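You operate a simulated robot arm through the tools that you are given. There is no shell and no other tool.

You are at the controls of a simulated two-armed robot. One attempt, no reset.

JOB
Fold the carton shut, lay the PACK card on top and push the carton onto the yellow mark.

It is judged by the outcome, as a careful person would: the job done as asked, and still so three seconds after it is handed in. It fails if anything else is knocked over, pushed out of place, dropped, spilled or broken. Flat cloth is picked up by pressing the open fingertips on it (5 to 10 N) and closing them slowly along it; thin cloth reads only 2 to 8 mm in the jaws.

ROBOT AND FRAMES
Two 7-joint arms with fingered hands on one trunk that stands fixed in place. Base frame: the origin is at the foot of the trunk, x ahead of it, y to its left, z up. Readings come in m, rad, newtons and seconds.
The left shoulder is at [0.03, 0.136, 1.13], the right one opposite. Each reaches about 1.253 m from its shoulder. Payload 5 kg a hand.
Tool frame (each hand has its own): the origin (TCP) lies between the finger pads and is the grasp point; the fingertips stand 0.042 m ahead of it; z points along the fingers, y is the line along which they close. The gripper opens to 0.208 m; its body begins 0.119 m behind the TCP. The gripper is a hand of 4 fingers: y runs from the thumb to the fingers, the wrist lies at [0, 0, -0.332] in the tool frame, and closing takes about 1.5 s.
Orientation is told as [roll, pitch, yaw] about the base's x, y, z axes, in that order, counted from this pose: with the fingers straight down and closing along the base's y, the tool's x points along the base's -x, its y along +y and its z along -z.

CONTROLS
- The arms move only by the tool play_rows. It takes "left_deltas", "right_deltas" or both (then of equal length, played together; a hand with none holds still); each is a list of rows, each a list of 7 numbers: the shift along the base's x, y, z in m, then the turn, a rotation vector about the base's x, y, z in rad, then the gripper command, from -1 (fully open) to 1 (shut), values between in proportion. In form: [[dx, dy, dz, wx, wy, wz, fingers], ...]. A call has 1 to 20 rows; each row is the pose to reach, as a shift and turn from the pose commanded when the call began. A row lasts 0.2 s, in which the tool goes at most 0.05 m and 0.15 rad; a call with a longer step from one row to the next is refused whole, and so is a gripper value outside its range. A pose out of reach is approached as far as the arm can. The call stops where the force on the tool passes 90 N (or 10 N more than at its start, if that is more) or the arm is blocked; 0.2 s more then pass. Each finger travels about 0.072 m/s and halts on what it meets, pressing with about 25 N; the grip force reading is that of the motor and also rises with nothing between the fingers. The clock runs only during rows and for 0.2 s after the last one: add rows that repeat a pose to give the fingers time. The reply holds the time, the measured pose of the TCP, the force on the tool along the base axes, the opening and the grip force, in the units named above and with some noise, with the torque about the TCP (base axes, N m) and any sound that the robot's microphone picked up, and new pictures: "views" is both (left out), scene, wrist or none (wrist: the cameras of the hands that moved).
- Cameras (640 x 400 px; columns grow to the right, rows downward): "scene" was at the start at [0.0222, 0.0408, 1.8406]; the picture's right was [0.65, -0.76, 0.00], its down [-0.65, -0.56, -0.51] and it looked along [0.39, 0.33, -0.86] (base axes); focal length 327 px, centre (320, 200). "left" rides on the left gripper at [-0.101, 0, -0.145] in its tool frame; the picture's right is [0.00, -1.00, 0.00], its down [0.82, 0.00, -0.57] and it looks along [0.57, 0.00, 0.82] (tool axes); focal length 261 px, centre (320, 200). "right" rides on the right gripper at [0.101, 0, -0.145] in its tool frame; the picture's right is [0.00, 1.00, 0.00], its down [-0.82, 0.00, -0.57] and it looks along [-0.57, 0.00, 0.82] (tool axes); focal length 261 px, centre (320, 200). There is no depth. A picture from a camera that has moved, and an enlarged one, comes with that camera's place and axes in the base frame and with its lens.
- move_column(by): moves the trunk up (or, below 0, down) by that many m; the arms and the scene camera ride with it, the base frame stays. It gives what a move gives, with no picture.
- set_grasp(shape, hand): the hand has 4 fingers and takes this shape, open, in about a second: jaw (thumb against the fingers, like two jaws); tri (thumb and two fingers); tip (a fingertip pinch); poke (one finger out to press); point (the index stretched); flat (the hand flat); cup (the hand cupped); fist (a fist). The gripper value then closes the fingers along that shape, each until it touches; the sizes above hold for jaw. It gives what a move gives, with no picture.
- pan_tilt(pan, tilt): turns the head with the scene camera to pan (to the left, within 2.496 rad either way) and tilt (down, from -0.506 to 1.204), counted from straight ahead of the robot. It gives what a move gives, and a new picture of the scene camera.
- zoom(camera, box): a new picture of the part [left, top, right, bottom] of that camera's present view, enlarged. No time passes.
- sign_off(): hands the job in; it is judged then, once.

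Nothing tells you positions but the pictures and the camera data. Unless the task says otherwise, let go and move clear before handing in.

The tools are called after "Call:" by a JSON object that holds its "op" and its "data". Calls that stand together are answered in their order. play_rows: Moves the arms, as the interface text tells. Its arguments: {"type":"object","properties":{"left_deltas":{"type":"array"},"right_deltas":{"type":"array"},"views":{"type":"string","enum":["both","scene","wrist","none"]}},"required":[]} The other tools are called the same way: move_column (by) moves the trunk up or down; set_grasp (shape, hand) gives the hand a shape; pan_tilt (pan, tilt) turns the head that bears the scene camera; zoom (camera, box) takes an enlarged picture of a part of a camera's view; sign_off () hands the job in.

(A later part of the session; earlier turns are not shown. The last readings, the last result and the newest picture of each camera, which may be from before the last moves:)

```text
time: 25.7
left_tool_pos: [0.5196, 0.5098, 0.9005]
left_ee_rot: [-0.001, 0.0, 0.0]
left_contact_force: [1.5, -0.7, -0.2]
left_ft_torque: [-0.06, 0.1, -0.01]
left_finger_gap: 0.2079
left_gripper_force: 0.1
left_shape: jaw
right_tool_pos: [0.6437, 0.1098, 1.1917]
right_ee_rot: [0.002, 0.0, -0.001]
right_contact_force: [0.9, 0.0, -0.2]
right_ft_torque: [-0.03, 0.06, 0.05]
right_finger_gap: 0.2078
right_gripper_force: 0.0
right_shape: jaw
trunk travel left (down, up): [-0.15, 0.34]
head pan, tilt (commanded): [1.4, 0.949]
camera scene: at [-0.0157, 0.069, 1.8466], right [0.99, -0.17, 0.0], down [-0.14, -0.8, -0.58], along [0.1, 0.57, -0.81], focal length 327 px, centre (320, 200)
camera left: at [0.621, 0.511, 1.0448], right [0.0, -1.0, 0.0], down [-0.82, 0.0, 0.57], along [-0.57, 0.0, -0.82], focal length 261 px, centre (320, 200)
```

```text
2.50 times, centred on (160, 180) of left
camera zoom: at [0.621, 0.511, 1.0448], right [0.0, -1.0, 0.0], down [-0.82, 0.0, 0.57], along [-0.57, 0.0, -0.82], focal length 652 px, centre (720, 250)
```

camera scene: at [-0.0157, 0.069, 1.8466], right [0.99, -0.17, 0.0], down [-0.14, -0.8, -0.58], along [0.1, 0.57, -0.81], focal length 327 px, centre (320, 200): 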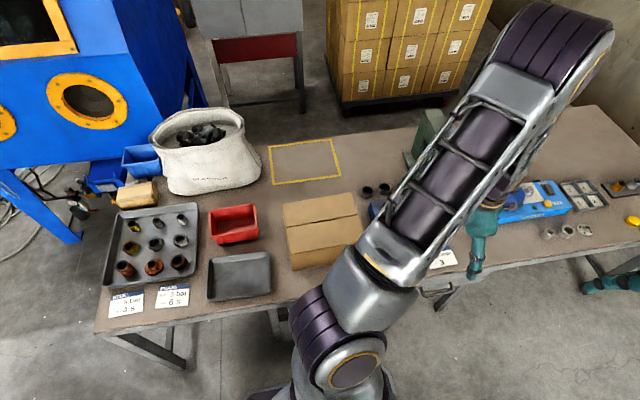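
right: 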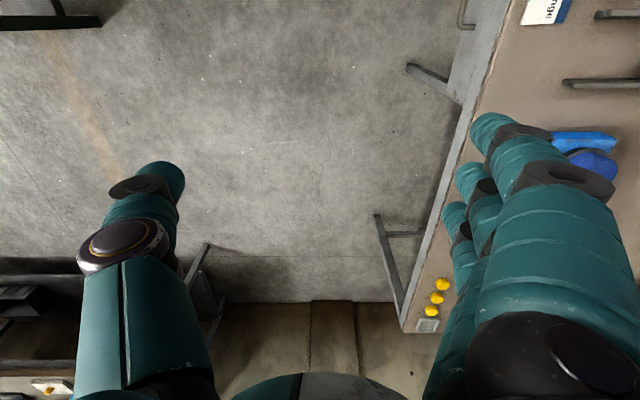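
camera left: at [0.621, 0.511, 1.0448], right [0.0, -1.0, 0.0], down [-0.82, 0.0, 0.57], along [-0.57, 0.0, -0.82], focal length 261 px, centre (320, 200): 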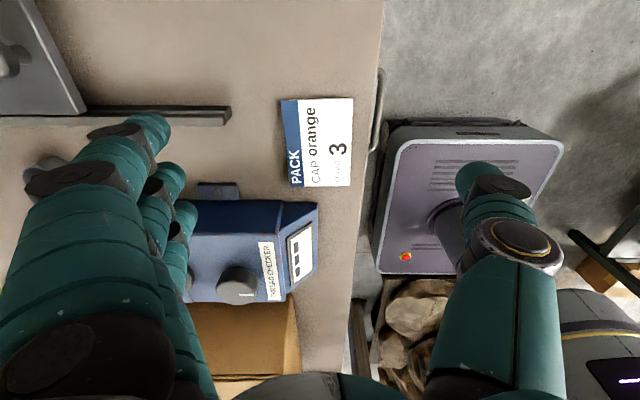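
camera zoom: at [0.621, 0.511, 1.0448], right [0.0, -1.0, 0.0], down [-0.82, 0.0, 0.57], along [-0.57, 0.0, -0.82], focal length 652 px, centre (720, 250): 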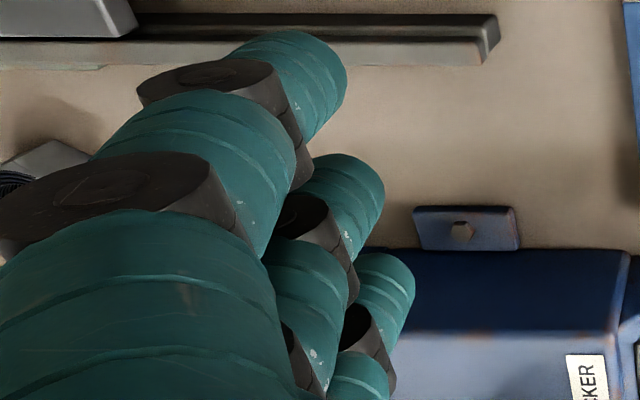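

The card has a small but real thickness, and the free corridor around it is clear (the Thread Checker ends at x ≈ 0.42). I'll narrow the jaw to a bit wider than the card and come down over it, centred at (0.505, 0.513).

Call:
{"op": "play_rows", "data": {"left_deltas": [[-0.005, 0.001, 0, 0, 0, 0, -0.06], [-0.01, 0.002, 0, 0, 0, 0, -0.06], [-0.0146, 0.0032, 0, 0, 0, 0, -0.06], [-0.0146, 0.0032, -0.02, 0, 0, 0, -0.06], [-0.0146, 0.0032, -0.045, 0, 0, 0, -0.06], [-0.0146, 0.0032, -0.065, 0, 0, 0, -0.06], [-0.0146, 0.0032, -0.075, 0, 0, 0, -0.06]], "views": "both"}}

Call:
{"op": "zoom", "data": {"camera": "left", "box": [200, 80, 440, 240]}}

```text
time: 27.3
left_tool_pos: [0.5048, 0.5138, 0.8258]
left_ee_rot: [-0.001, -0.001, 0.001]
left_contact_force: [1.2, -0.6, -0.3]
left_ft_torque: [0.01, -0.01, 0.04]
left_finger_gap: 0.1113
left_gripper_force: 0.1
left_shape: jaw
right_tool_pos: [0.6427, 0.1107, 1.1918]
right_ee_rot: [0.0, 0.0, 0.0]
right_contact_force: [-0.4, 0.7, -0.5]
right_ft_torque: [0.01, -0.04, 0.0]
right_finger_gap: 0.2079
right_gripper_force: 0.0
right_shape: jaw
trunk travel left (down, up): [-0.15, 0.34]
head pan, tilt (commanded): [1.4, 0.949]
camera scene: at [-0.0167, 0.0686, 1.8466], right [0.99, -0.17, 0.0], down [-0.14, -0.8, -0.58], along [0.1, 0.57, -0.81], focal length 327 px, centre (320, 200)
camera left: at [0.6057, 0.5146, 0.9705], right [0.0, -1.0, 0.0], down [-0.82, 0.0, 0.57], along [-0.57, 0.0, -0.82], focal length 261 px, centre (320, 200)
```

scene: 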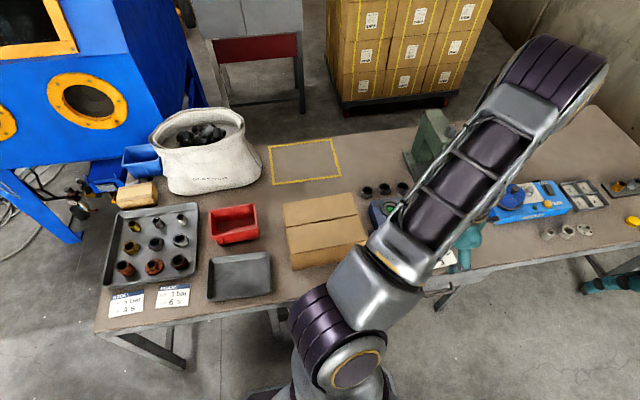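
left: 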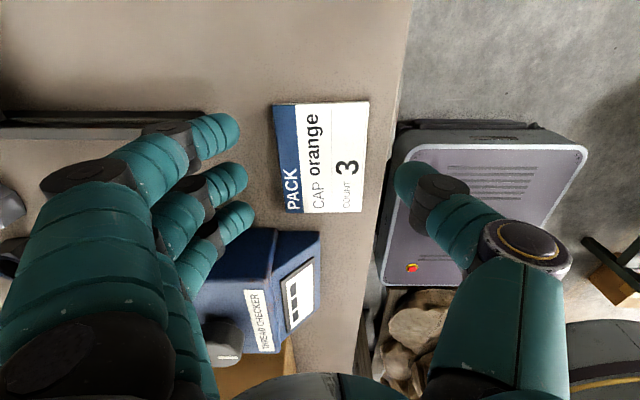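

```text
2.50 times, centred on (320, 160) of left
camera zoom: at [0.6057, 0.5146, 0.9705], right [0.0, -1.0, 0.0], down [-0.82, 0.0, 0.57], along [-0.57, 0.0, -0.82], focal length 652 px, centre (320, 300)
```

zoom: 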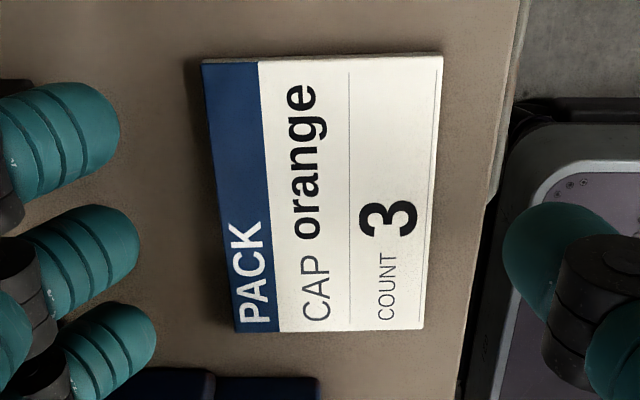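

Call:
{"op": "zoom", "data": {"camera": "left", "box": [330, 90, 380, 125]}}

Call:
{"op": "zoom", "data": {"camera": "scene", "box": [425, 240, 485, 280]}}

```text
11.43 times, centred on (355, 108) of left
camera zoom: at [0.6057, 0.5146, 0.9705], right [0.0, -1.0, 0.0], down [-0.82, 0.0, 0.57], along [-0.57, 0.0, -0.82], focal length 2979 px, centre (-80, 1257)
```

zoom: 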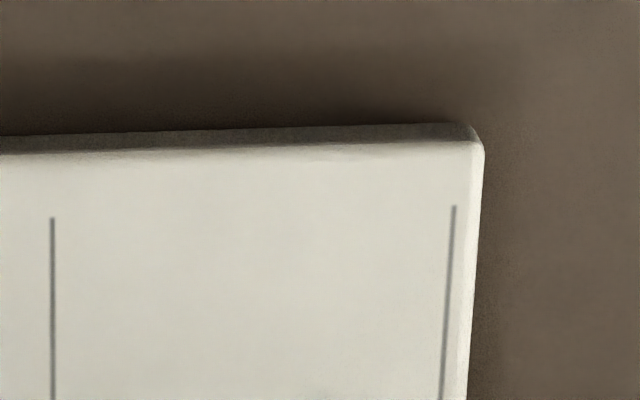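

```text
10.00 times, centred on (455, 260) of scene
camera zoom: at [-0.0167, 0.0686, 1.8466], right [0.99, -0.17, 0.0], down [-0.14, -0.8, -0.58], along [0.1, 0.57, -0.81], focal length 3270 px, centre (-1030, -400)
```

zoom: 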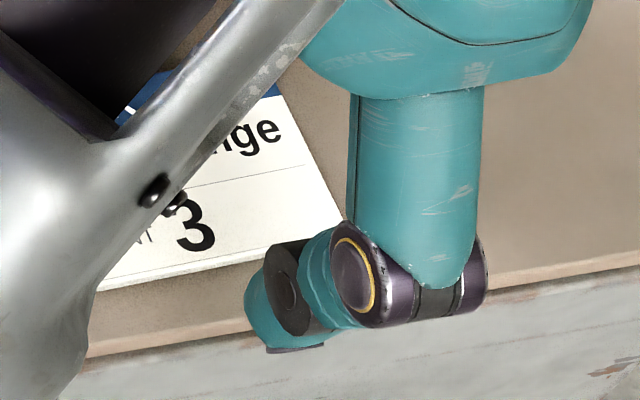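

The card is about 5 mm thick and stiff, so a gentle edge grip across its width should work. I'll lower slowly until the fingertips just reach the table.

Call:
{"op": "play_rows", "data": {"left_deltas": [[0, 0, -0.008, 0, 0, 0, -0.06], [0, 0, -0.015, 0, 0, 0, -0.06], [0, 0, -0.02, 0, 0, 0, -0.06], [0, 0, -0.023, 0, 0, 0, -0.06], [0, 0, -0.025, 0, 0, 0, -0.06]], "views": "wrist"}}

Call:
{"op": "zoom", "data": {"camera": "left", "box": [200, 80, 440, 240]}}

```text
time: 28.5
left_tool_pos: [0.5058, 0.5133, 0.8032]
left_ee_rot: [0.001, -0.003, -0.001]
left_contact_force: [-4.1, -2.5, 30.1]
left_ft_torque: [2.41, 0.08, 0.14]
left_finger_gap: 0.1104
left_gripper_force: 0.0
left_shape: jaw
right_tool_pos: [0.6413, 0.107, 1.1938]
right_ee_rot: [0.0, -0.002, 0.001]
right_contact_force: [-0.4, -0.9, 0.4]
right_ft_torque: [-0.04, -0.03, -0.02]
right_finger_gap: 0.2077
right_gripper_force: 0.1
right_shape: jaw
trunk travel left (down, up): [-0.15, 0.34]
head pan, tilt (commanded): [1.4, 0.949]
camera left: at [0.6058, 0.5133, 0.948], right [0.0, -1.0, 0.0], down [-0.82, 0.0, 0.57], along [-0.57, 0.0, -0.82], focal length 261 px, centre (320, 200)
```

left: 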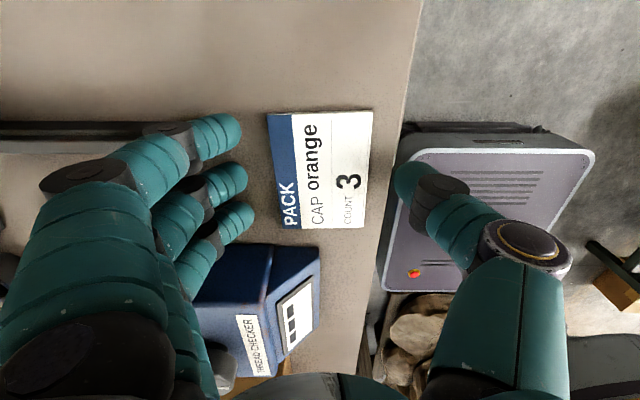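

```text
2.50 times, centred on (320, 160) of left
camera zoom: at [0.6058, 0.5133, 0.948], right [0.0, -1.0, 0.0], down [-0.82, 0.0, 0.57], along [-0.57, 0.0, -0.82], focal length 652 px, centre (320, 300)
```

zoom: 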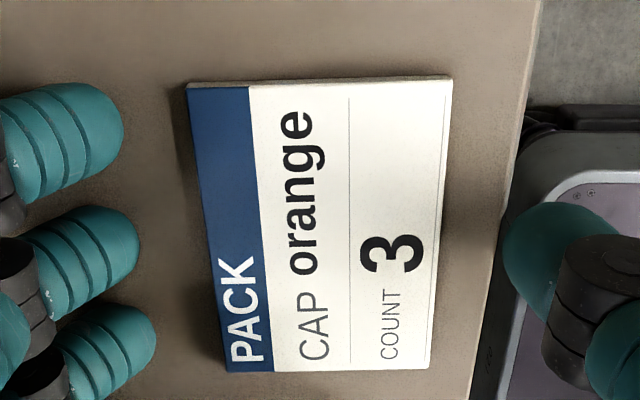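

The fingertips have met the table (about 30 N), so I'll ease up by about 3.5 mm to a light touch and close slowly onto the card's edges.

Call:
{"op": "play_rows", "data": {"left_deltas": [[0, 0, 0.0035, 0, 0, 0, -0.06], [0, 0, 0.0037, 0, 0, 0, 0.0], [0, 0, 0.0037, 0, 0, 0, 0.05], [0, 0, 0.0037, 0, 0, 0, 0.1], [0, 0, 0.0037, 0, 0, 0, 0.15], [0, 0, 0.0037, 0, 0, 0, 0.2], [0, 0, 0.0037, 0, 0, 0, 0.25], [0, 0, 0.0037, 0, 0, 0, 0.25]], "views": "wrist"}}

Call:
{"op": "zoom", "data": {"camera": "left", "box": [200, 80, 440, 240]}}

```text
time: 30.3
left_tool_pos: [0.5056, 0.5132, 0.804]
left_ee_rot: [0.0, -0.002, -0.001]
left_contact_force: [0.3, 0.9, 2.2]
left_ft_torque: [0.13, 0.04, 0.03]
left_finger_gap: 0.0793
left_gripper_force: 0.1
left_shape: jaw
right_tool_pos: [0.6435, 0.1104, 1.193]
right_ee_rot: [0.0, 0.0, 0.001]
right_contact_force: [-0.4, -1.1, -0.4]
right_ft_torque: [0.06, -0.05, -0.01]
right_finger_gap: 0.2076
right_gripper_force: 0.1
right_shape: jaw
trunk travel left (down, up): [-0.15, 0.34]
head pan, tilt (commanded): [1.4, 0.949]
camera left: at [0.6059, 0.5137, 0.9487], right [0.0, -1.0, 0.0], down [-0.82, 0.0, 0.57], along [-0.57, 0.0, -0.82], focal length 261 px, centre (320, 200)
```

left: 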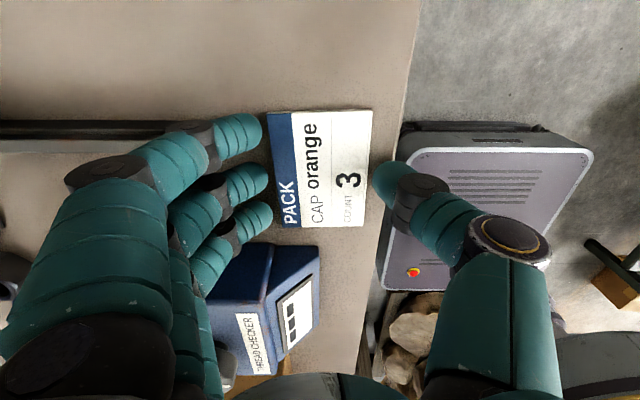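

```text
2.50 times, centred on (320, 160) of left
camera zoom: at [0.6059, 0.5137, 0.9487], right [0.0, -1.0, 0.0], down [-0.82, 0.0, 0.57], along [-0.57, 0.0, -0.82], focal length 652 px, centre (320, 300)
```

zoom: 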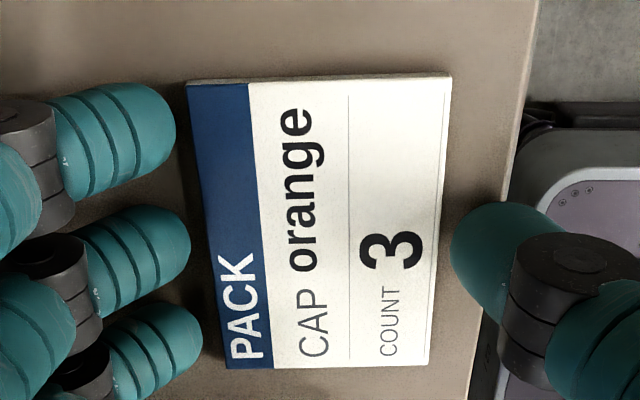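

The fingers and thumb are a few millimetres from both card edges. I'll close on until they grip it.

Call:
{"op": "play_rows", "data": {"left_deltas": [[0, 0, 0, 0, 0, 0, 0.3], [0, 0, 0, 0, 0, 0, 0.35], [0, 0, 0, 0, 0, 0, 0.4], [0, 0, 0, 0, 0, 0, 0.45], [0, 0, 0, 0, 0, 0, 0.5], [0, 0, 0, 0, 0, 0, 0.5]], "views": "wrist"}}

Call:
{"op": "zoom", "data": {"camera": "left", "box": [200, 80, 440, 240]}}

```text
time: 31.7
left_tool_pos: [0.5061, 0.514, 0.8058]
left_ee_rot: [0.002, -0.003, -0.001]
left_contact_force: [-0.1, 4.8, 26.9]
left_ft_torque: [0.72, 0.1, -0.04]
left_finger_gap: 0.0486
left_gripper_force: 25.4
left_shape: jaw
right_tool_pos: [0.6418, 0.1095, 1.1929]
right_ee_rot: [-0.001, -0.001, 0.0]
right_contact_force: [-0.4, -0.7, 0.1]
right_ft_torque: [-0.01, 0.02, 0.0]
right_finger_gap: 0.2076
right_gripper_force: 0.0
right_shape: jaw
trunk travel left (down, up): [-0.15, 0.34]
head pan, tilt (commanded): [1.4, 0.949]
camera left: at [0.6059, 0.5143, 0.9508], right [0.01, -1.0, 0.0], down [-0.82, -0.01, 0.57], along [-0.57, 0.0, -0.82], focal length 261 px, centre (320, 200)
```

left: 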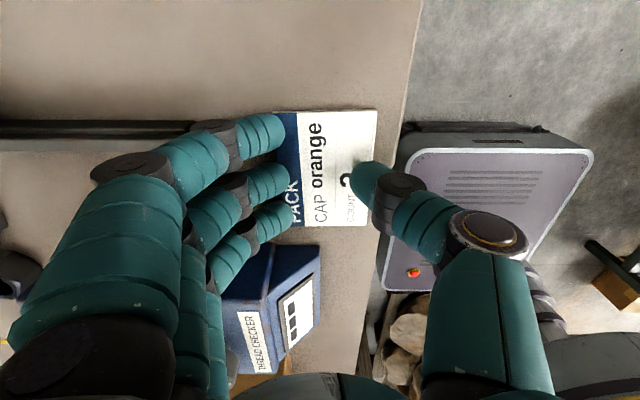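

```text
2.50 times, centred on (320, 160) of left
camera zoom: at [0.6059, 0.5143, 0.9508], right [0.01, -1.0, 0.0], down [-0.82, -0.01, 0.57], along [-0.57, 0.0, -0.82], focal length 652 px, centre (320, 300)
```

zoom: 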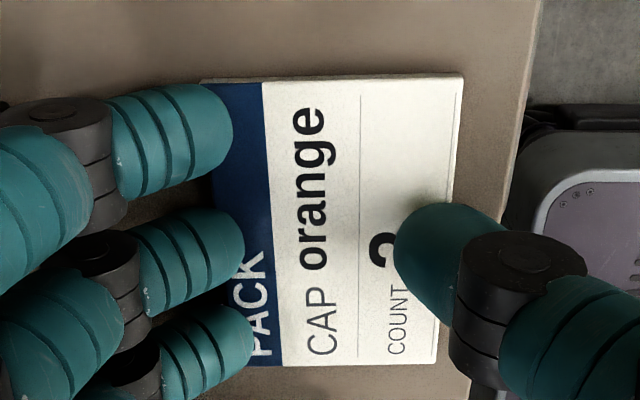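

The rounded tips rode up onto the card instead of gripping its edges, and the card only shifted about 3 mm. A safer way is to slide the card partly over the near table edge (at y ≈ 0.454), so it can be pinched top and bottom. First I'll lift off, open, and place only the three fingertips on the card with the thumb hanging free past the edge.

Call:
{"op": "play_rows", "data": {"left_deltas": [[0, 0, 0.01, 0, 0, 0, 0.4], [0, 0, 0.025, 0, 0, 0, 0.1], [0, 0, 0.05, 0, 0, 0, -0.5], [0, -0.02, 0.065, 0, 0, 0, -1], [0, -0.05, 0.065, 0, 0, 0, -1], [-0.003, -0.08, 0.065, 0, 0, 0, -1], [-0.006, -0.102, 0.065, 0, 0, 0, -1], [-0.006, -0.102, 0.04, 0, 0, 0, -1], [-0.006, -0.102, 0.02, 0, 0, 0, -1]], "views": "both"}}

Call:
{"op": "zoom", "data": {"camera": "left", "box": [80, 60, 320, 260]}}

```text
time: 33.7
left_tool_pos: [0.5002, 0.4109, 0.8237]
left_ee_rot: [0.001, 0.0, 0.0]
left_contact_force: [0.3, -0.1, 0.5]
left_ft_torque: [0.03, 0.03, -0.01]
left_finger_gap: 0.2078
left_gripper_force: 0.2
left_shape: jaw
right_tool_pos: [0.6425, 0.1091, 1.1922]
right_ee_rot: [0.0, 0.0, -0.001]
right_contact_force: [-0.1, -0.2, 0.9]
right_ft_torque: [-0.01, -0.01, -0.01]
right_finger_gap: 0.2076
right_gripper_force: 0.0
right_shape: jaw
trunk travel left (down, up): [-0.15, 0.34]
head pan, tilt (commanded): [1.4, 0.949]
camera scene: at [-0.0165, 0.0682, 1.8466], right [0.99, -0.17, 0.0], down [-0.14, -0.8, -0.58], along [0.1, 0.57, -0.81], focal length 327 px, centre (320, 200)
camera left: at [0.6005, 0.4114, 0.9683], right [0.01, -1.0, 0.0], down [-0.82, 0.0, 0.57], along [-0.57, 0.0, -0.82], focal length 261 px, centre (320, 200)
```

scene: 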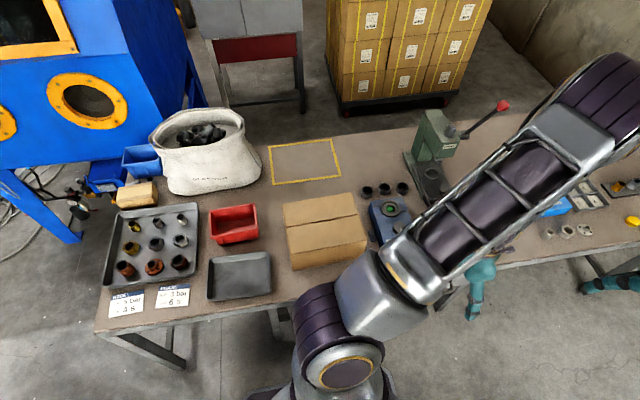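
left: 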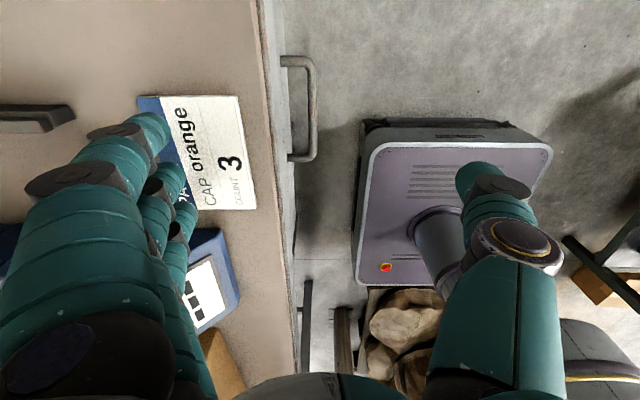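

```text
2.00 times, centred on (200, 160) of left
camera zoom: at [0.6005, 0.4114, 0.9683], right [0.01, -1.0, 0.0], down [-0.82, 0.0, 0.57], along [-0.57, 0.0, -0.82], focal length 521 px, centre (560, 280)
```

zoom: 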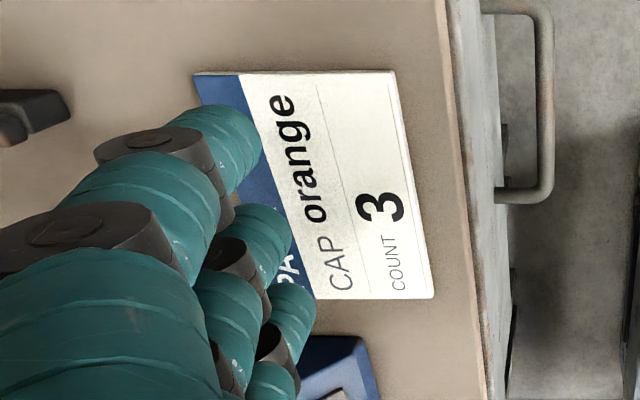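

The three fingertips are above the +y half of the card and the thumb is clear past the edge. I'll press down lightly onto the card.

Call:
{"op": "play_rows", "data": {"left_deltas": [[0, -0.005, -0.01, 0, 0, 0, -1], [0, -0.005, -0.016, 0, 0, 0, -1], [0, -0.005, -0.019, 0, 0, 0, -1], [0, -0.005, -0.021, 0, 0, 0, -1]], "views": "none"}}

```text
time: 34.7
left_tool_pos: [0.4998, 0.4046, 0.8045]
left_ee_rot: [0.002, -0.001, -0.001]
left_contact_force: [-1.9, -5.9, 24.9]
left_ft_torque: [2.83, 0.19, 0.29]
left_finger_gap: 0.2078
left_gripper_force: 0.0
left_shape: jaw
right_tool_pos: [0.6411, 0.1081, 1.193]
right_ee_rot: [0.002, -0.002, 0.0]
right_contact_force: [0.6, 0.1, -0.4]
right_ft_torque: [-0.01, -0.01, 0.0]
right_finger_gap: 0.2079
right_gripper_force: 0.1
right_shape: jaw
trunk travel left (down, up): [-0.15, 0.34]
head pan, tilt (commanded): [1.4, 0.949]
```

Contact is made at 25 N. I'll ease the pressure a little and drag the card 2.5 cm toward the edge, then check that it follows.

Call:
{"op": "play_rows", "data": {"left_deltas": [[0, -0.004, 0.0006, 0, 0, 0, -1], [0, -0.009, 0.0006, 0, 0, 0, -1], [0, -0.014, 0.0006, 0, 0, 0, -1], [0, -0.019, 0.0006, 0, 0, 0, -1], [0, -0.025, 0.0006, 0, 0, 0, -1]], "views": "wrist"}}

Call:
{"op": "zoom", "data": {"camera": "left", "box": [80, 60, 320, 260]}}

```text
time: 35.9
left_tool_pos: [0.5, 0.3809, 0.8042]
left_ee_rot: [-0.001, 0.0, -0.001]
left_contact_force: [0.5, 2.7, 9.5]
left_ft_torque: [1.18, 0.01, -0.03]
left_finger_gap: 0.2078
left_gripper_force: 0.1
left_shape: jaw
right_tool_pos: [0.6437, 0.1103, 1.1922]
right_ee_rot: [0.001, 0.001, 0.001]
right_contact_force: [0.1, -0.7, 1.0]
right_ft_torque: [0.01, -0.01, 0.02]
right_finger_gap: 0.2076
right_gripper_force: 0.0
right_shape: jaw
trunk travel left (down, up): [-0.15, 0.34]
head pan, tilt (commanded): [1.4, 0.949]
camera left: at [0.5998, 0.3817, 0.9486], right [0.01, -1.0, 0.0], down [-0.82, 0.0, 0.57], along [-0.57, 0.0, -0.82], focal length 261 px, centre (320, 200)
```

left: 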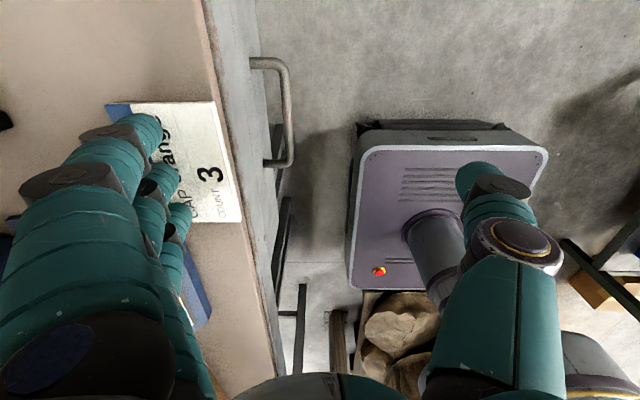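

```text
2.00 times, centred on (200, 160) of left
camera zoom: at [0.5998, 0.3817, 0.9486], right [0.01, -1.0, 0.0], down [-0.82, 0.0, 0.57], along [-0.57, 0.0, -0.82], focal length 521 px, centre (560, 280)
```

zoom: 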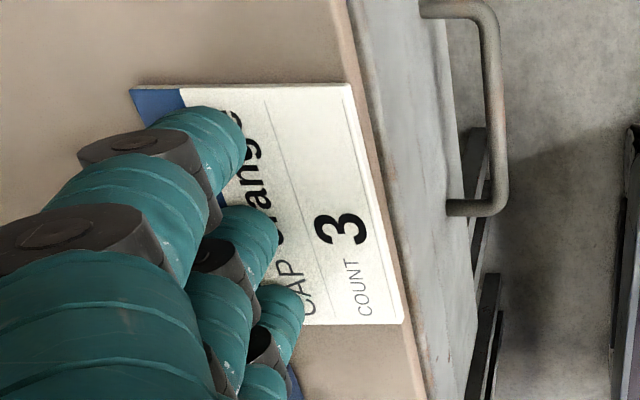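

The card follows; its near edge is now right at the table edge. I'll re-plant the fingertips further back on the card before sliding it out another ~2.8 cm.

Call:
{"op": "play_rows", "data": {"left_deltas": [[0, 0, 0.008, 0, 0, 0, -1], [0, 0.01, 0.012, 0, 0, 0, -1], [0, 0.02, 0.012, 0, 0, 0, -1], [0, 0.02, 0.005, 0, 0, 0, -1], [0, 0.02, 0.001, 0, 0, 0, -1], [0, 0.02, -0.0005, 0, 0, 0, -1]], "views": "none"}}

```text
time: 37.3
left_tool_pos: [0.4999, 0.402, 0.8049]
left_ee_rot: [0.001, 0.0, 0.0]
left_contact_force: [-3.1, -5.0, 20.3]
left_ft_torque: [2.23, 0.07, 0.23]
left_finger_gap: 0.2078
left_gripper_force: 0.1
left_shape: jaw
right_tool_pos: [0.6431, 0.1086, 1.1929]
right_ee_rot: [0.0, -0.002, 0.0]
right_contact_force: [-0.2, 0.7, 0.1]
right_ft_torque: [-0.04, 0.05, 0.03]
right_finger_gap: 0.208
right_gripper_force: 0.0
right_shape: jaw
trunk travel left (down, up): [-0.15, 0.34]
head pan, tilt (commanded): [1.4, 0.949]
```

Call:
{"op": "play_rows", "data": {"left_deltas": [[0, -0.005, 0, 0, 0, 0, -1], [0, -0.01, 0, 0, 0, 0, -1], [0, -0.015, 0, 0, 0, 0, -1], [0, -0.02, 0, 0, 0, 0, -1], [0, -0.025, 0, 0, 0, 0, -1], [0, -0.028, 0, 0, 0, 0, -1]], "views": "wrist"}}

Call:
{"op": "zoom", "data": {"camera": "left", "box": [80, 60, 320, 260]}}

```text
time: 38.7
left_tool_pos: [0.4991, 0.373, 0.8042]
left_ee_rot: [-0.002, -0.001, 0.001]
left_contact_force: [1.7, 3.4, 13.9]
left_ft_torque: [1.79, -0.04, -0.13]
left_finger_gap: 0.2081
left_gripper_force: 0.1
left_shape: jaw
right_tool_pos: [0.6436, 0.1085, 1.1925]
right_ee_rot: [0.0, 0.001, 0.0]
right_contact_force: [-0.4, -0.1, 0.4]
right_ft_torque: [0.05, 0.0, 0.01]
right_finger_gap: 0.2076
right_gripper_force: 0.1
right_shape: jaw
trunk travel left (down, up): [-0.15, 0.34]
head pan, tilt (commanded): [1.4, 0.949]
camera left: at [0.5999, 0.3738, 0.9481], right [0.0, -1.0, 0.0], down [-0.82, 0.0, 0.57], along [-0.57, 0.0, -0.82], focal length 261 px, centre (320, 200)
```

left: 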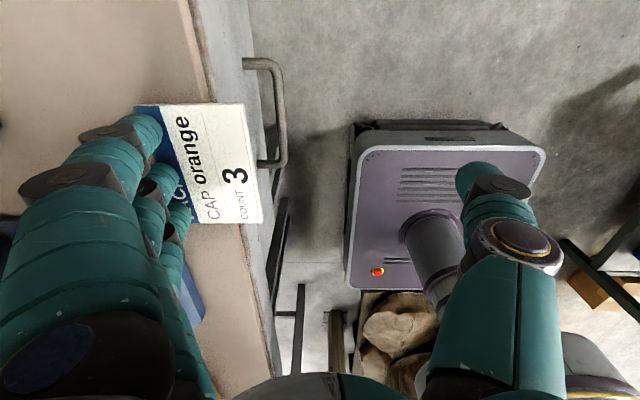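

```text
2.00 times, centred on (200, 160) of left
camera zoom: at [0.5999, 0.3738, 0.9481], right [0.0, -1.0, 0.0], down [-0.82, 0.0, 0.57], along [-0.57, 0.0, -0.82], focal length 521 px, centre (560, 280)
```

zoom: 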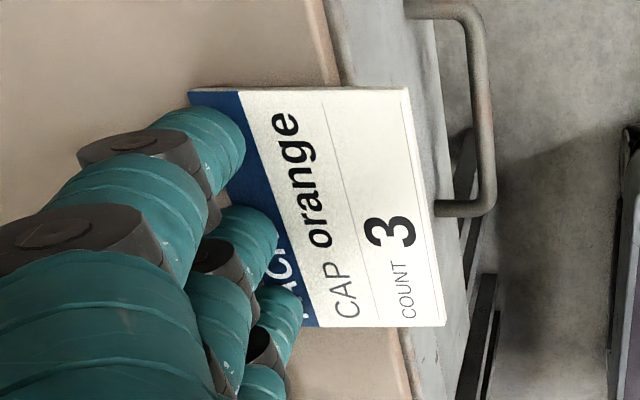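

The card now overhangs the edge by about 2.7 cm and its centre is still well supported (card y 0.427…0.504). I'll lift the left hand off gently and park it up and away, while the right hand turns at a safe distance to point its fingers to +y with the thumb underneath.

Call:
{"op": "play_rows", "data": {"left_deltas": [[0, 0, 0.006, 0, 0, 0, -1], [0, 0, 0.02, 0, 0, 0, -1], [0, 0, 0.06, 0, 0, 0, -1], [0, 0.005, 0.105, 0, 0, 0, -1], [0, 0.015, 0.15, 0, 0, 0, -1], [0.01, 0.03, 0.195, 0, 0, 0, -1], [0.02, 0.05, 0.235, 0, 0, 0, -1], [0.04, 0.075, 0.27, 0, 0, 0, -1], [0.06, 0.1, 0.305, 0, 0, 0, -1], [0.08, 0.125, 0.34, 0, 0, 0, -1], [0.1, 0.155, 0.37, 0, 0, 0, -1], [0.12, 0.185, 0.4, 0, 0, 0, -1], [0.14, 0.215, 0.425, 0, 0, 0, -1], [0.16, 0.245, 0.45, 0, 0, 0, -1]], "right_deltas": [[0, 0, 0, 0, 0, 0, -1], [0, 0, 0, 0, 0, 0, -1], [0, 0, 0, 0.13, 0, 0, -1], [-0.005, 0, -0.01, 0.26, 0, 0, -1], [-0.01, 0, -0.02, 0.39, 0, 0, -1], [-0.015, 0, -0.03, 0.52, 0, 0, -1], [-0.02, 0, -0.04, 0.65, 0, 0, -1], [-0.025, 0, -0.05, 0.78, 0, 0, -1], [-0.03, 0, -0.06, 0.91, 0, 0, -1], [-0.035, 0, -0.07, 1.04, 0, 0, -1], [-0.04, 0, -0.08, 1.17, 0, 0, -1], [-0.045, 0, -0.09, 1.3, 0, 0, -1], [-0.05, 0, -0.1, 1.44, 0, 0, -1], [-0.055, 0, -0.11, 1.5708, 0, 0, -1]], "views": "both"}}

```text
time: 41.7
left_tool_pos: [0.6594, 0.6177, 1.2517]
left_ee_rot: [0.0, 0.001, 0.001]
left_contact_force: [1.7, 0.3, -1.0]
left_ft_torque: [0.0, 0.12, -0.01]
left_finger_gap: 0.2078
left_gripper_force: 0.1
left_shape: jaw
right_tool_pos: [0.5892, 0.1101, 1.083]
right_ee_rot: [1.572, -0.001, 0.001]
right_contact_force: [-0.4, -0.1, 0.4]
right_ft_torque: [-0.11, 0.0, 0.04]
right_finger_gap: 0.2079
right_gripper_force: 0.1
right_shape: jaw
trunk travel left (down, up): [-0.15, 0.34]
head pan, tilt (commanded): [1.4, 0.949]
camera scene: at [-0.0155, 0.0691, 1.8465], right [0.99, -0.17, 0.0], down [-0.14, -0.8, -0.58], along [0.1, 0.57, -0.81], focal length 327 px, centre (320, 200)
camera right: at [0.4871, -0.0352, 1.0826], right [0.0, 0.0, 1.0], down [0.82, -0.57, 0.0], along [0.57, 0.82, 0.0], focal length 261 px, centre (320, 200)
camera left: at [0.7607, 0.6187, 1.397], right [0.0, -1.0, 0.0], down [-0.82, 0.0, 0.57], along [-0.57, 0.0, -0.82], focal length 261 px, centre (320, 200)
```

scene: 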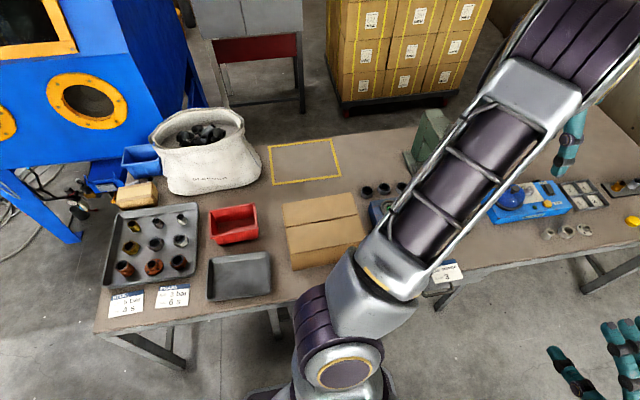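
right: 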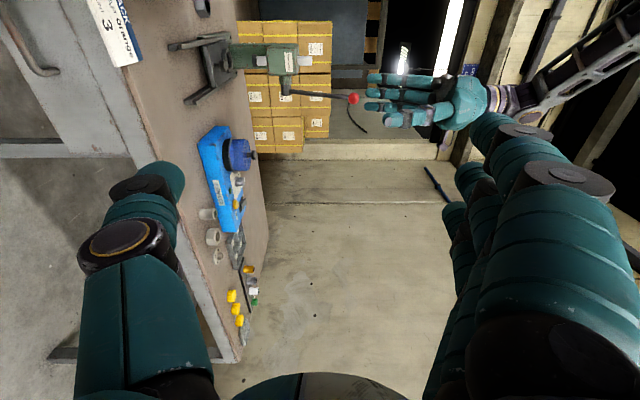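
left: 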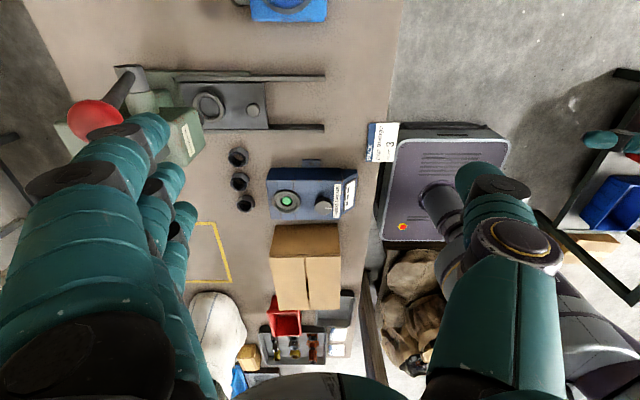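

The right hand now points at +y with the thumb below. The card still lies stably at the edge. I'll bring the right hand down in front of the card, tips still short of it, with the jaw narrowed to about 0.1 m.

Call:
{"op": "play_rows", "data": {"right_deltas": [[-0.009, 0.021, -0.032, 0, 0, 0, -0.5], [-0.018, 0.042, -0.064, 0, 0, 0, 0.04], [-0.027, 0.063, -0.097, 0, 0, 0, 0.04], [-0.036, 0.084, -0.129, 0, 0, 0, 0.04], [-0.046, 0.105, -0.161, 0, 0, 0, 0.04], [-0.055, 0.126, -0.193, 0, 0, 0, 0.04], [-0.064, 0.147, -0.225, 0, 0, 0, 0.04], [-0.073, 0.168, -0.258, 0, 0, 0, 0.04], [-0.082, 0.189, -0.29, 0, 0, 0, 0.04], [-0.091, 0.21, -0.322, 0, 0, 0, 0.04]], "views": "both"}}

Call:
{"op": "zoom", "data": {"camera": "right", "box": [200, 60, 440, 260]}}

```text
time: 43.9
left_tool_pos: [0.6594, 0.6172, 1.2535]
left_ee_rot: [0.0, -0.001, -0.001]
left_contact_force: [0.6, 0.2, -0.7]
left_ft_torque: [-0.08, 0.01, 0.0]
left_finger_gap: 0.208
left_gripper_force: 0.1
left_shape: jaw
right_tool_pos: [0.4964, 0.3199, 0.761]
right_ee_rot: [1.571, -0.001, -0.002]
right_contact_force: [0.7, -0.8, -0.8]
right_ft_torque: [0.05, -0.01, 0.12]
right_finger_gap: 0.1005
right_gripper_force: 0.1
right_shape: jaw
trunk travel left (down, up): [-0.15, 0.34]
head pan, tilt (commanded): [1.4, 0.949]
camera scene: at [-0.0162, 0.0695, 1.8465], right [0.99, -0.17, 0.0], down [-0.14, -0.8, -0.58], along [0.1, 0.57, -0.81], focal length 327 px, centre (320, 200)
camera right: at [0.3952, 0.175, 0.7603], right [0.01, 0.0, 1.0], down [0.82, -0.57, 0.0], along [0.57, 0.82, 0.0], focal length 261 px, centre (320, 200)
```

scene: 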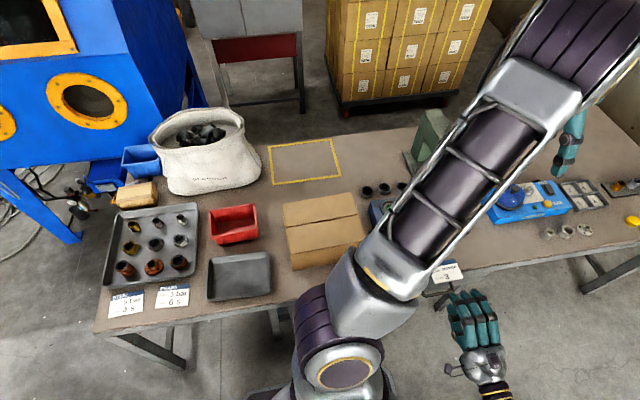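
right: 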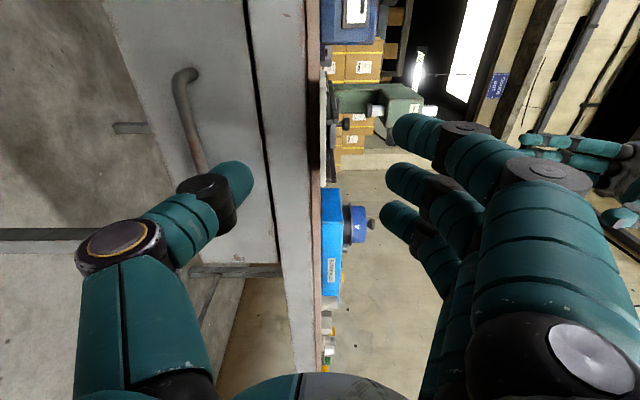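

```text
2.00 times, centred on (320, 160) of right
camera zoom: at [0.3952, 0.175, 0.7603], right [0.01, 0.0, 1.0], down [0.82, -0.57, 0.0], along [0.57, 0.82, 0.0], focal length 521 px, centre (320, 280)
```

zoom: 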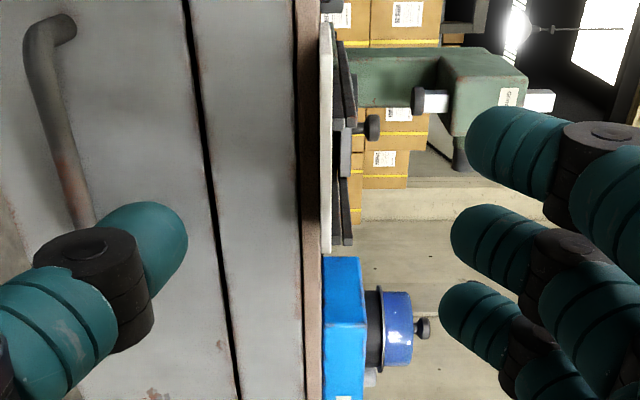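

This view is ideal: the card is edge-on (white strip) just above the table edge, about 3 mm above my hand's mid-plane. I'll raise 4 mm and move forward so the thumb goes under and the fingers go over the overhang.

Call:
{"op": "play_rows", "data": {"right_deltas": [[0.001, 0.015, 0.004, 0, 0, 0, 0.04], [0.001, 0.03, 0.004, 0, 0, 0, 0.04], [0.001, 0.045, 0.004, 0, 0, 0, 0.04], [0.001, 0.058, 0.004, 0, 0, 0, 0.04], [0.001, 0.068, 0.004, 0, 0, 0, 0.04], [0.001, 0.074, 0.004, 0, 0, 0, 0.04]], "views": "both"}}

Call:
{"op": "zoom", "data": {"camera": "right", "box": [200, 60, 440, 260]}}

```text
time: 45.3
left_tool_pos: [0.6595, 0.6173, 1.2525]
left_ee_rot: [0.0, 0.0, 0.0]
left_contact_force: [0.2, 0.0, 0.6]
left_ft_torque: [-0.01, -0.02, 0.03]
left_finger_gap: 0.208
left_gripper_force: 0.0
left_shape: jaw
right_tool_pos: [0.497, 0.3934, 0.764]
right_ee_rot: [1.572, 0.001, -0.002]
right_contact_force: [-0.1, -0.3, -0.4]
right_ft_torque: [-0.04, 0.02, -0.02]
right_finger_gap: 0.1002
right_gripper_force: 0.1
right_shape: jaw
trunk travel left (down, up): [-0.15, 0.34]
head pan, tilt (commanded): [1.4, 0.949]
camera scene: at [-0.0166, 0.0686, 1.8466], right [0.99, -0.17, 0.0], down [-0.14, -0.8, -0.58], along [0.1, 0.57, -0.81], focal length 327 px, centre (320, 200)
camera right: at [0.3963, 0.2486, 0.7643], right [0.01, 0.0, 1.0], down [0.82, -0.57, 0.0], along [0.57, 0.82, 0.0], focal length 261 px, centre (320, 200)
```

scene: 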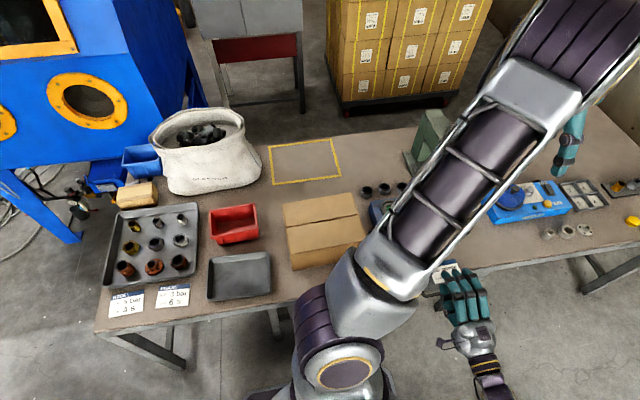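
right: 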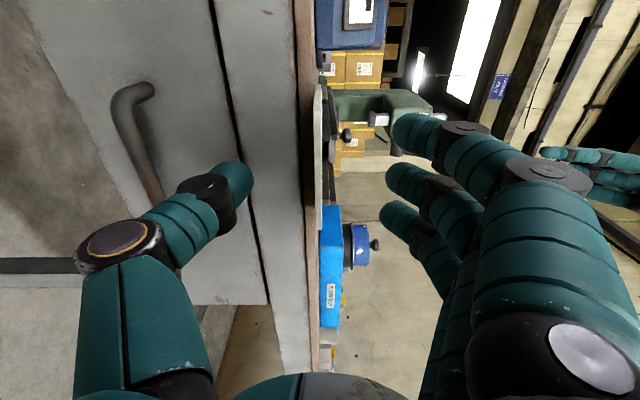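

```text
2.00 times, centred on (320, 160) of right
camera zoom: at [0.3963, 0.2486, 0.7643], right [0.01, 0.0, 1.0], down [0.82, -0.57, 0.0], along [0.57, 0.82, 0.0], focal length 521 px, centre (320, 280)
```

zoom: 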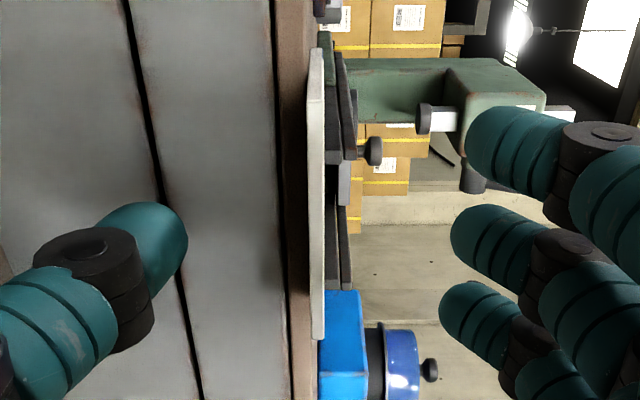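

The card lies between thumb and fingers, 1–2 mm below centre, which is good. I'll go 6 mm further forward and close slowly.

Call:
{"op": "play_rows", "data": {"right_deltas": [[0, 0.006, 0, 0, 0, 0, 0.04], [0, 0.006, 0, 0, 0, 0, 0.25], [0, 0.006, 0, 0, 0, 0, 0.45], [0, 0.006, 0, 0, 0, 0, 0.6], [0, 0.006, 0, 0, 0, 0, 0.7], [0, 0.006, 0, 0, 0, 0, 0.78], [0, 0.006, 0, 0, 0, 0, 0.84]], "views": "wrist"}}

Call:
{"op": "zoom", "data": {"camera": "right", "box": [200, 60, 440, 260]}}

```text
time: 46.9
left_tool_pos: [0.6598, 0.6179, 1.2539]
left_ee_rot: [-0.001, 0.001, 0.001]
left_contact_force: [-0.3, -0.3, 0.2]
left_ft_torque: [0.0, 0.01, 0.0]
left_finger_gap: 0.2078
left_gripper_force: 0.0
left_shape: jaw
right_tool_pos: [0.4972, 0.3996, 0.7641]
right_ee_rot: [1.571, 0.0, 0.0]
right_contact_force: [0.6, 0.0, -0.5]
right_ft_torque: [0.0, 0.02, 0.0]
right_finger_gap: 0.0173
right_gripper_force: 0.1
right_shape: jaw
trunk travel left (down, up): [-0.15, 0.34]
head pan, tilt (commanded): [1.4, 0.949]
camera right: at [0.396, 0.2547, 0.7645], right [0.01, 0.0, 1.0], down [0.82, -0.57, 0.0], along [0.57, 0.82, 0.0], focal length 261 px, centre (320, 200)
```

right: 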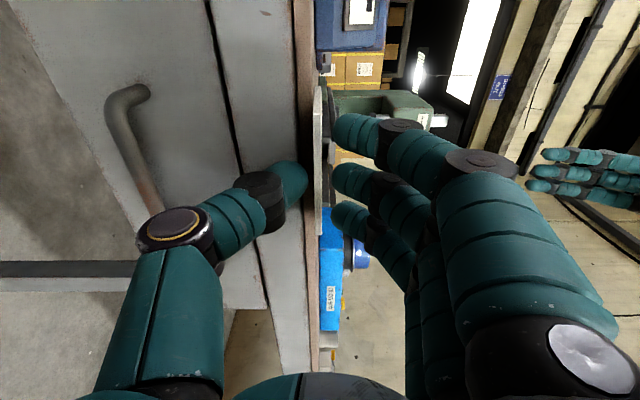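

```text
2.00 times, centred on (320, 160) of right
camera zoom: at [0.396, 0.2547, 0.7645], right [0.01, 0.0, 1.0], down [0.82, -0.57, 0.0], along [0.57, 0.82, 0.0], focal length 521 px, centre (320, 280)
```

zoom: 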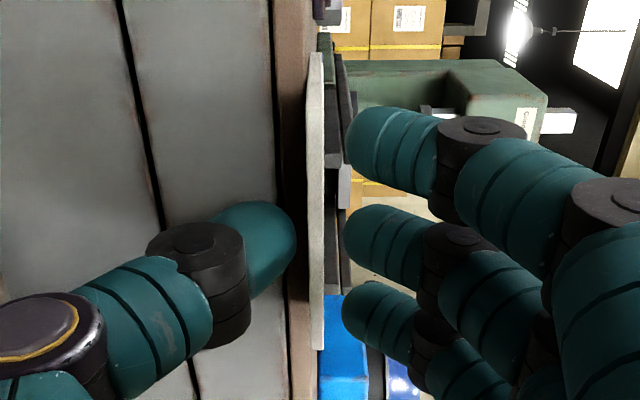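

Thumb and fingers are closing symmetrically on the card, with a few mm left on each side. I'll close to a firm grip.

Call:
{"op": "play_rows", "data": {"right_deltas": [[0, 0, 0, 0, 0, 0, 0.88], [0, 0, 0, 0, 0, 0, 0.92], [0, 0, 0, 0, 0, 0, 0.96], [0, 0, 0, 0, 0, 0, 1.0], [0, 0, 0, 0, 0, 0, 1.0], [0, 0, 0, 0, 0, 0, 1.0]], "views": "wrist"}}

Call:
{"op": "zoom", "data": {"camera": "right", "box": [200, 60, 440, 260]}}

```text
time: 48.3
left_tool_pos: [0.6594, 0.6193, 1.2513]
left_ee_rot: [0.0, 0.0, -0.001]
left_contact_force: [-0.2, -0.7, -0.6]
left_ft_torque: [-0.03, 0.01, -0.02]
left_finger_gap: 0.2076
left_gripper_force: 0.1
left_shape: jaw
right_tool_pos: [0.4974, 0.3996, 0.7647]
right_ee_rot: [1.572, 0.0, 0.0]
right_contact_force: [0.3, -0.2, 0.6]
right_ft_torque: [0.04, -0.05, 0.01]
right_finger_gap: 0.0007
right_gripper_force: 25.4
right_shape: jaw
trunk travel left (down, up): [-0.15, 0.34]
head pan, tilt (commanded): [1.4, 0.949]
camera right: at [0.3959, 0.2547, 0.7646], right [0.01, 0.0, 1.0], down [0.82, -0.57, 0.0], along [0.57, 0.82, 0.0], focal length 261 px, centre (320, 200)
```

right: 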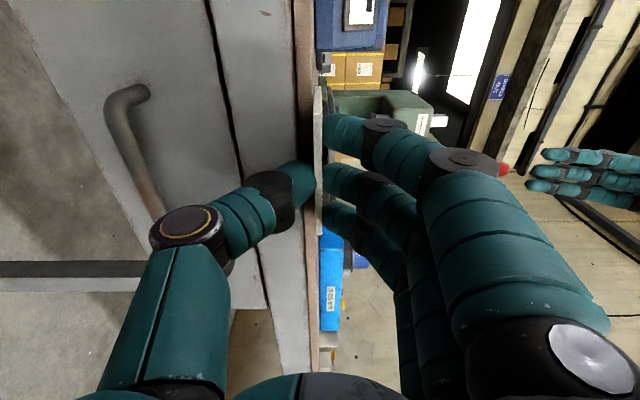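

```text
2.00 times, centred on (320, 160) of right
camera zoom: at [0.3959, 0.2547, 0.7646], right [0.01, 0.0, 1.0], down [0.82, -0.57, 0.0], along [0.57, 0.82, 0.0], focal length 521 px, centre (320, 280)
```

zoom: 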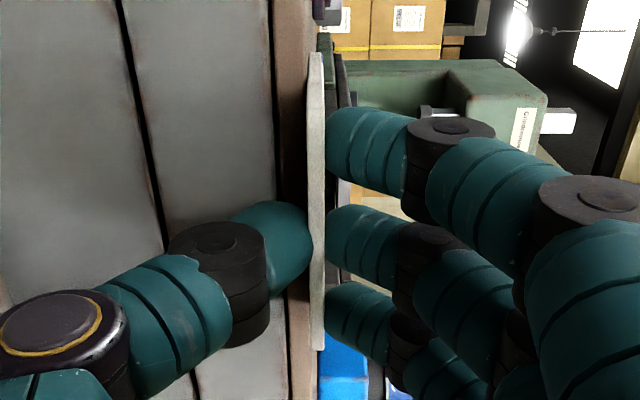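

Thumb and fingers touch both faces of the card with 25 N. I'll lift a little to test the hold.

Call:
{"op": "play_rows", "data": {"right_deltas": [[0, 0, 0.004, 0, 0, 0, 1.0], [0, 0, 0.01, 0, 0, 0, 1.0], [0, 0, 0.02, 0, 0, 0, 1.0], [0, 0, 0.03, 0, 0, 0, 1.0], [0, 0, 0.03, 0, 0, 0, 1.0]], "views": "both"}}

Call:
{"op": "zoom", "data": {"camera": "right", "box": [200, 60, 440, 260]}}

Call:
{"op": "zoom", "data": {"camera": "scene", "box": [400, 240, 520, 330]}}

```text
time: 49.5
left_tool_pos: [0.6583, 0.6166, 1.253]
left_ee_rot: [0.0, 0.0, -0.001]
left_contact_force: [-0.7, 0.3, 0.7]
left_ft_torque: [0.0, -0.01, 0.0]
left_finger_gap: 0.2079
left_gripper_force: 0.1
left_shape: jaw
right_tool_pos: [0.4979, 0.4008, 0.7949]
right_ee_rot: [1.571, 0.0, -0.002]
right_contact_force: [-0.2, 0.6, -0.1]
right_ft_torque: [0.0, -0.01, 0.0]
right_finger_gap: 0.0005
right_gripper_force: 24.8
right_shape: jaw
trunk travel left (down, up): [-0.15, 0.34]
head pan, tilt (commanded): [1.4, 0.949]
camera scene: at [-0.0165, 0.0687, 1.8466], right [0.99, -0.17, 0.0], down [-0.14, -0.8, -0.58], along [0.1, 0.57, -0.81], focal length 327 px, centre (320, 200)
camera right: at [0.3959, 0.2548, 0.7942], right [0.01, 0.0, 1.0], down [0.82, -0.57, 0.0], along [0.57, 0.82, 0.0], focal length 261 px, centre (320, 200)
```

scene: 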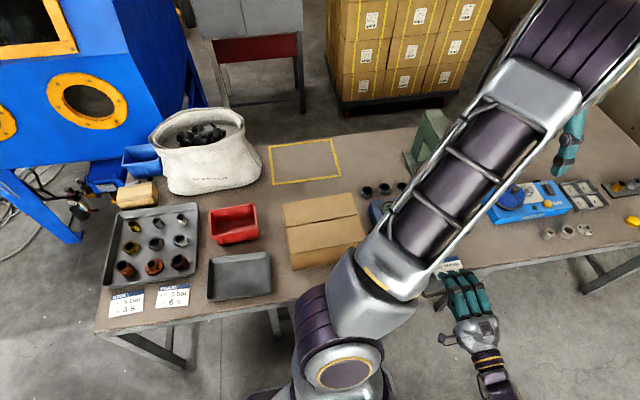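
right: 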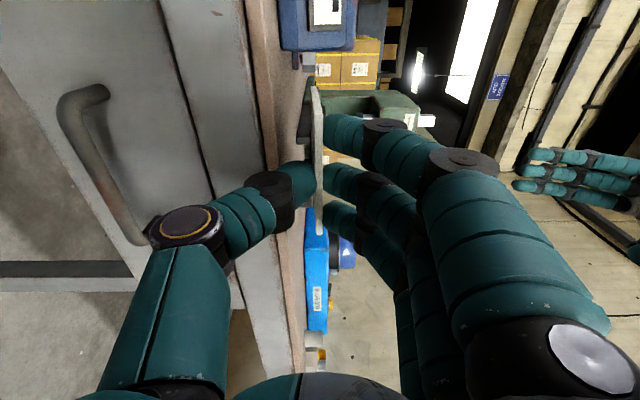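

```text
2.00 times, centred on (320, 160) of right
camera zoom: at [0.3959, 0.2548, 0.7942], right [0.01, 0.0, 1.0], down [0.82, -0.57, 0.0], along [0.57, 0.82, 0.0], focal length 521 px, centre (320, 280)
```

zoom: 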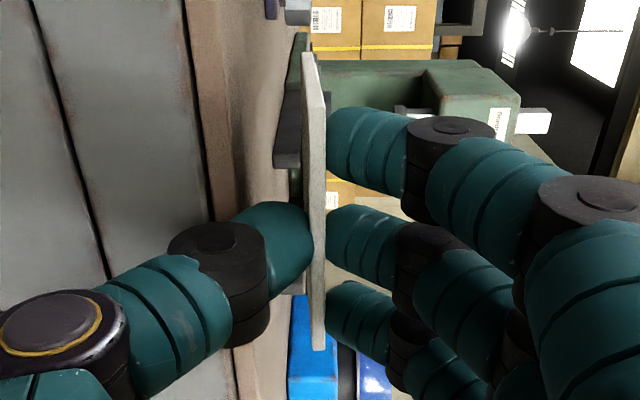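

```text
4.44 times, centred on (460, 285) of scene
camera zoom: at [-0.0165, 0.0687, 1.8466], right [0.99, -0.17, 0.0], down [-0.14, -0.8, -0.58], along [0.1, 0.57, -0.81], focal length 1453 px, centre (-302, -178)
```

zoom: 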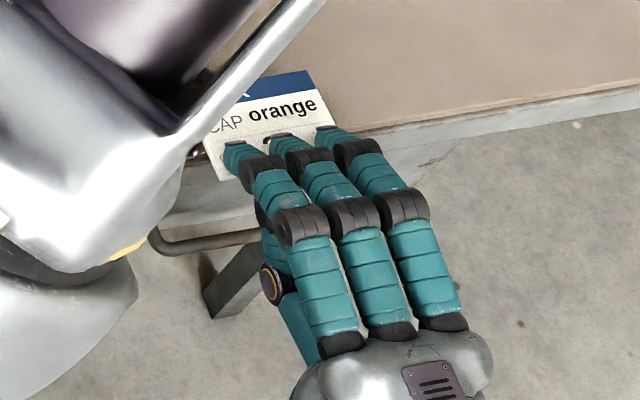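

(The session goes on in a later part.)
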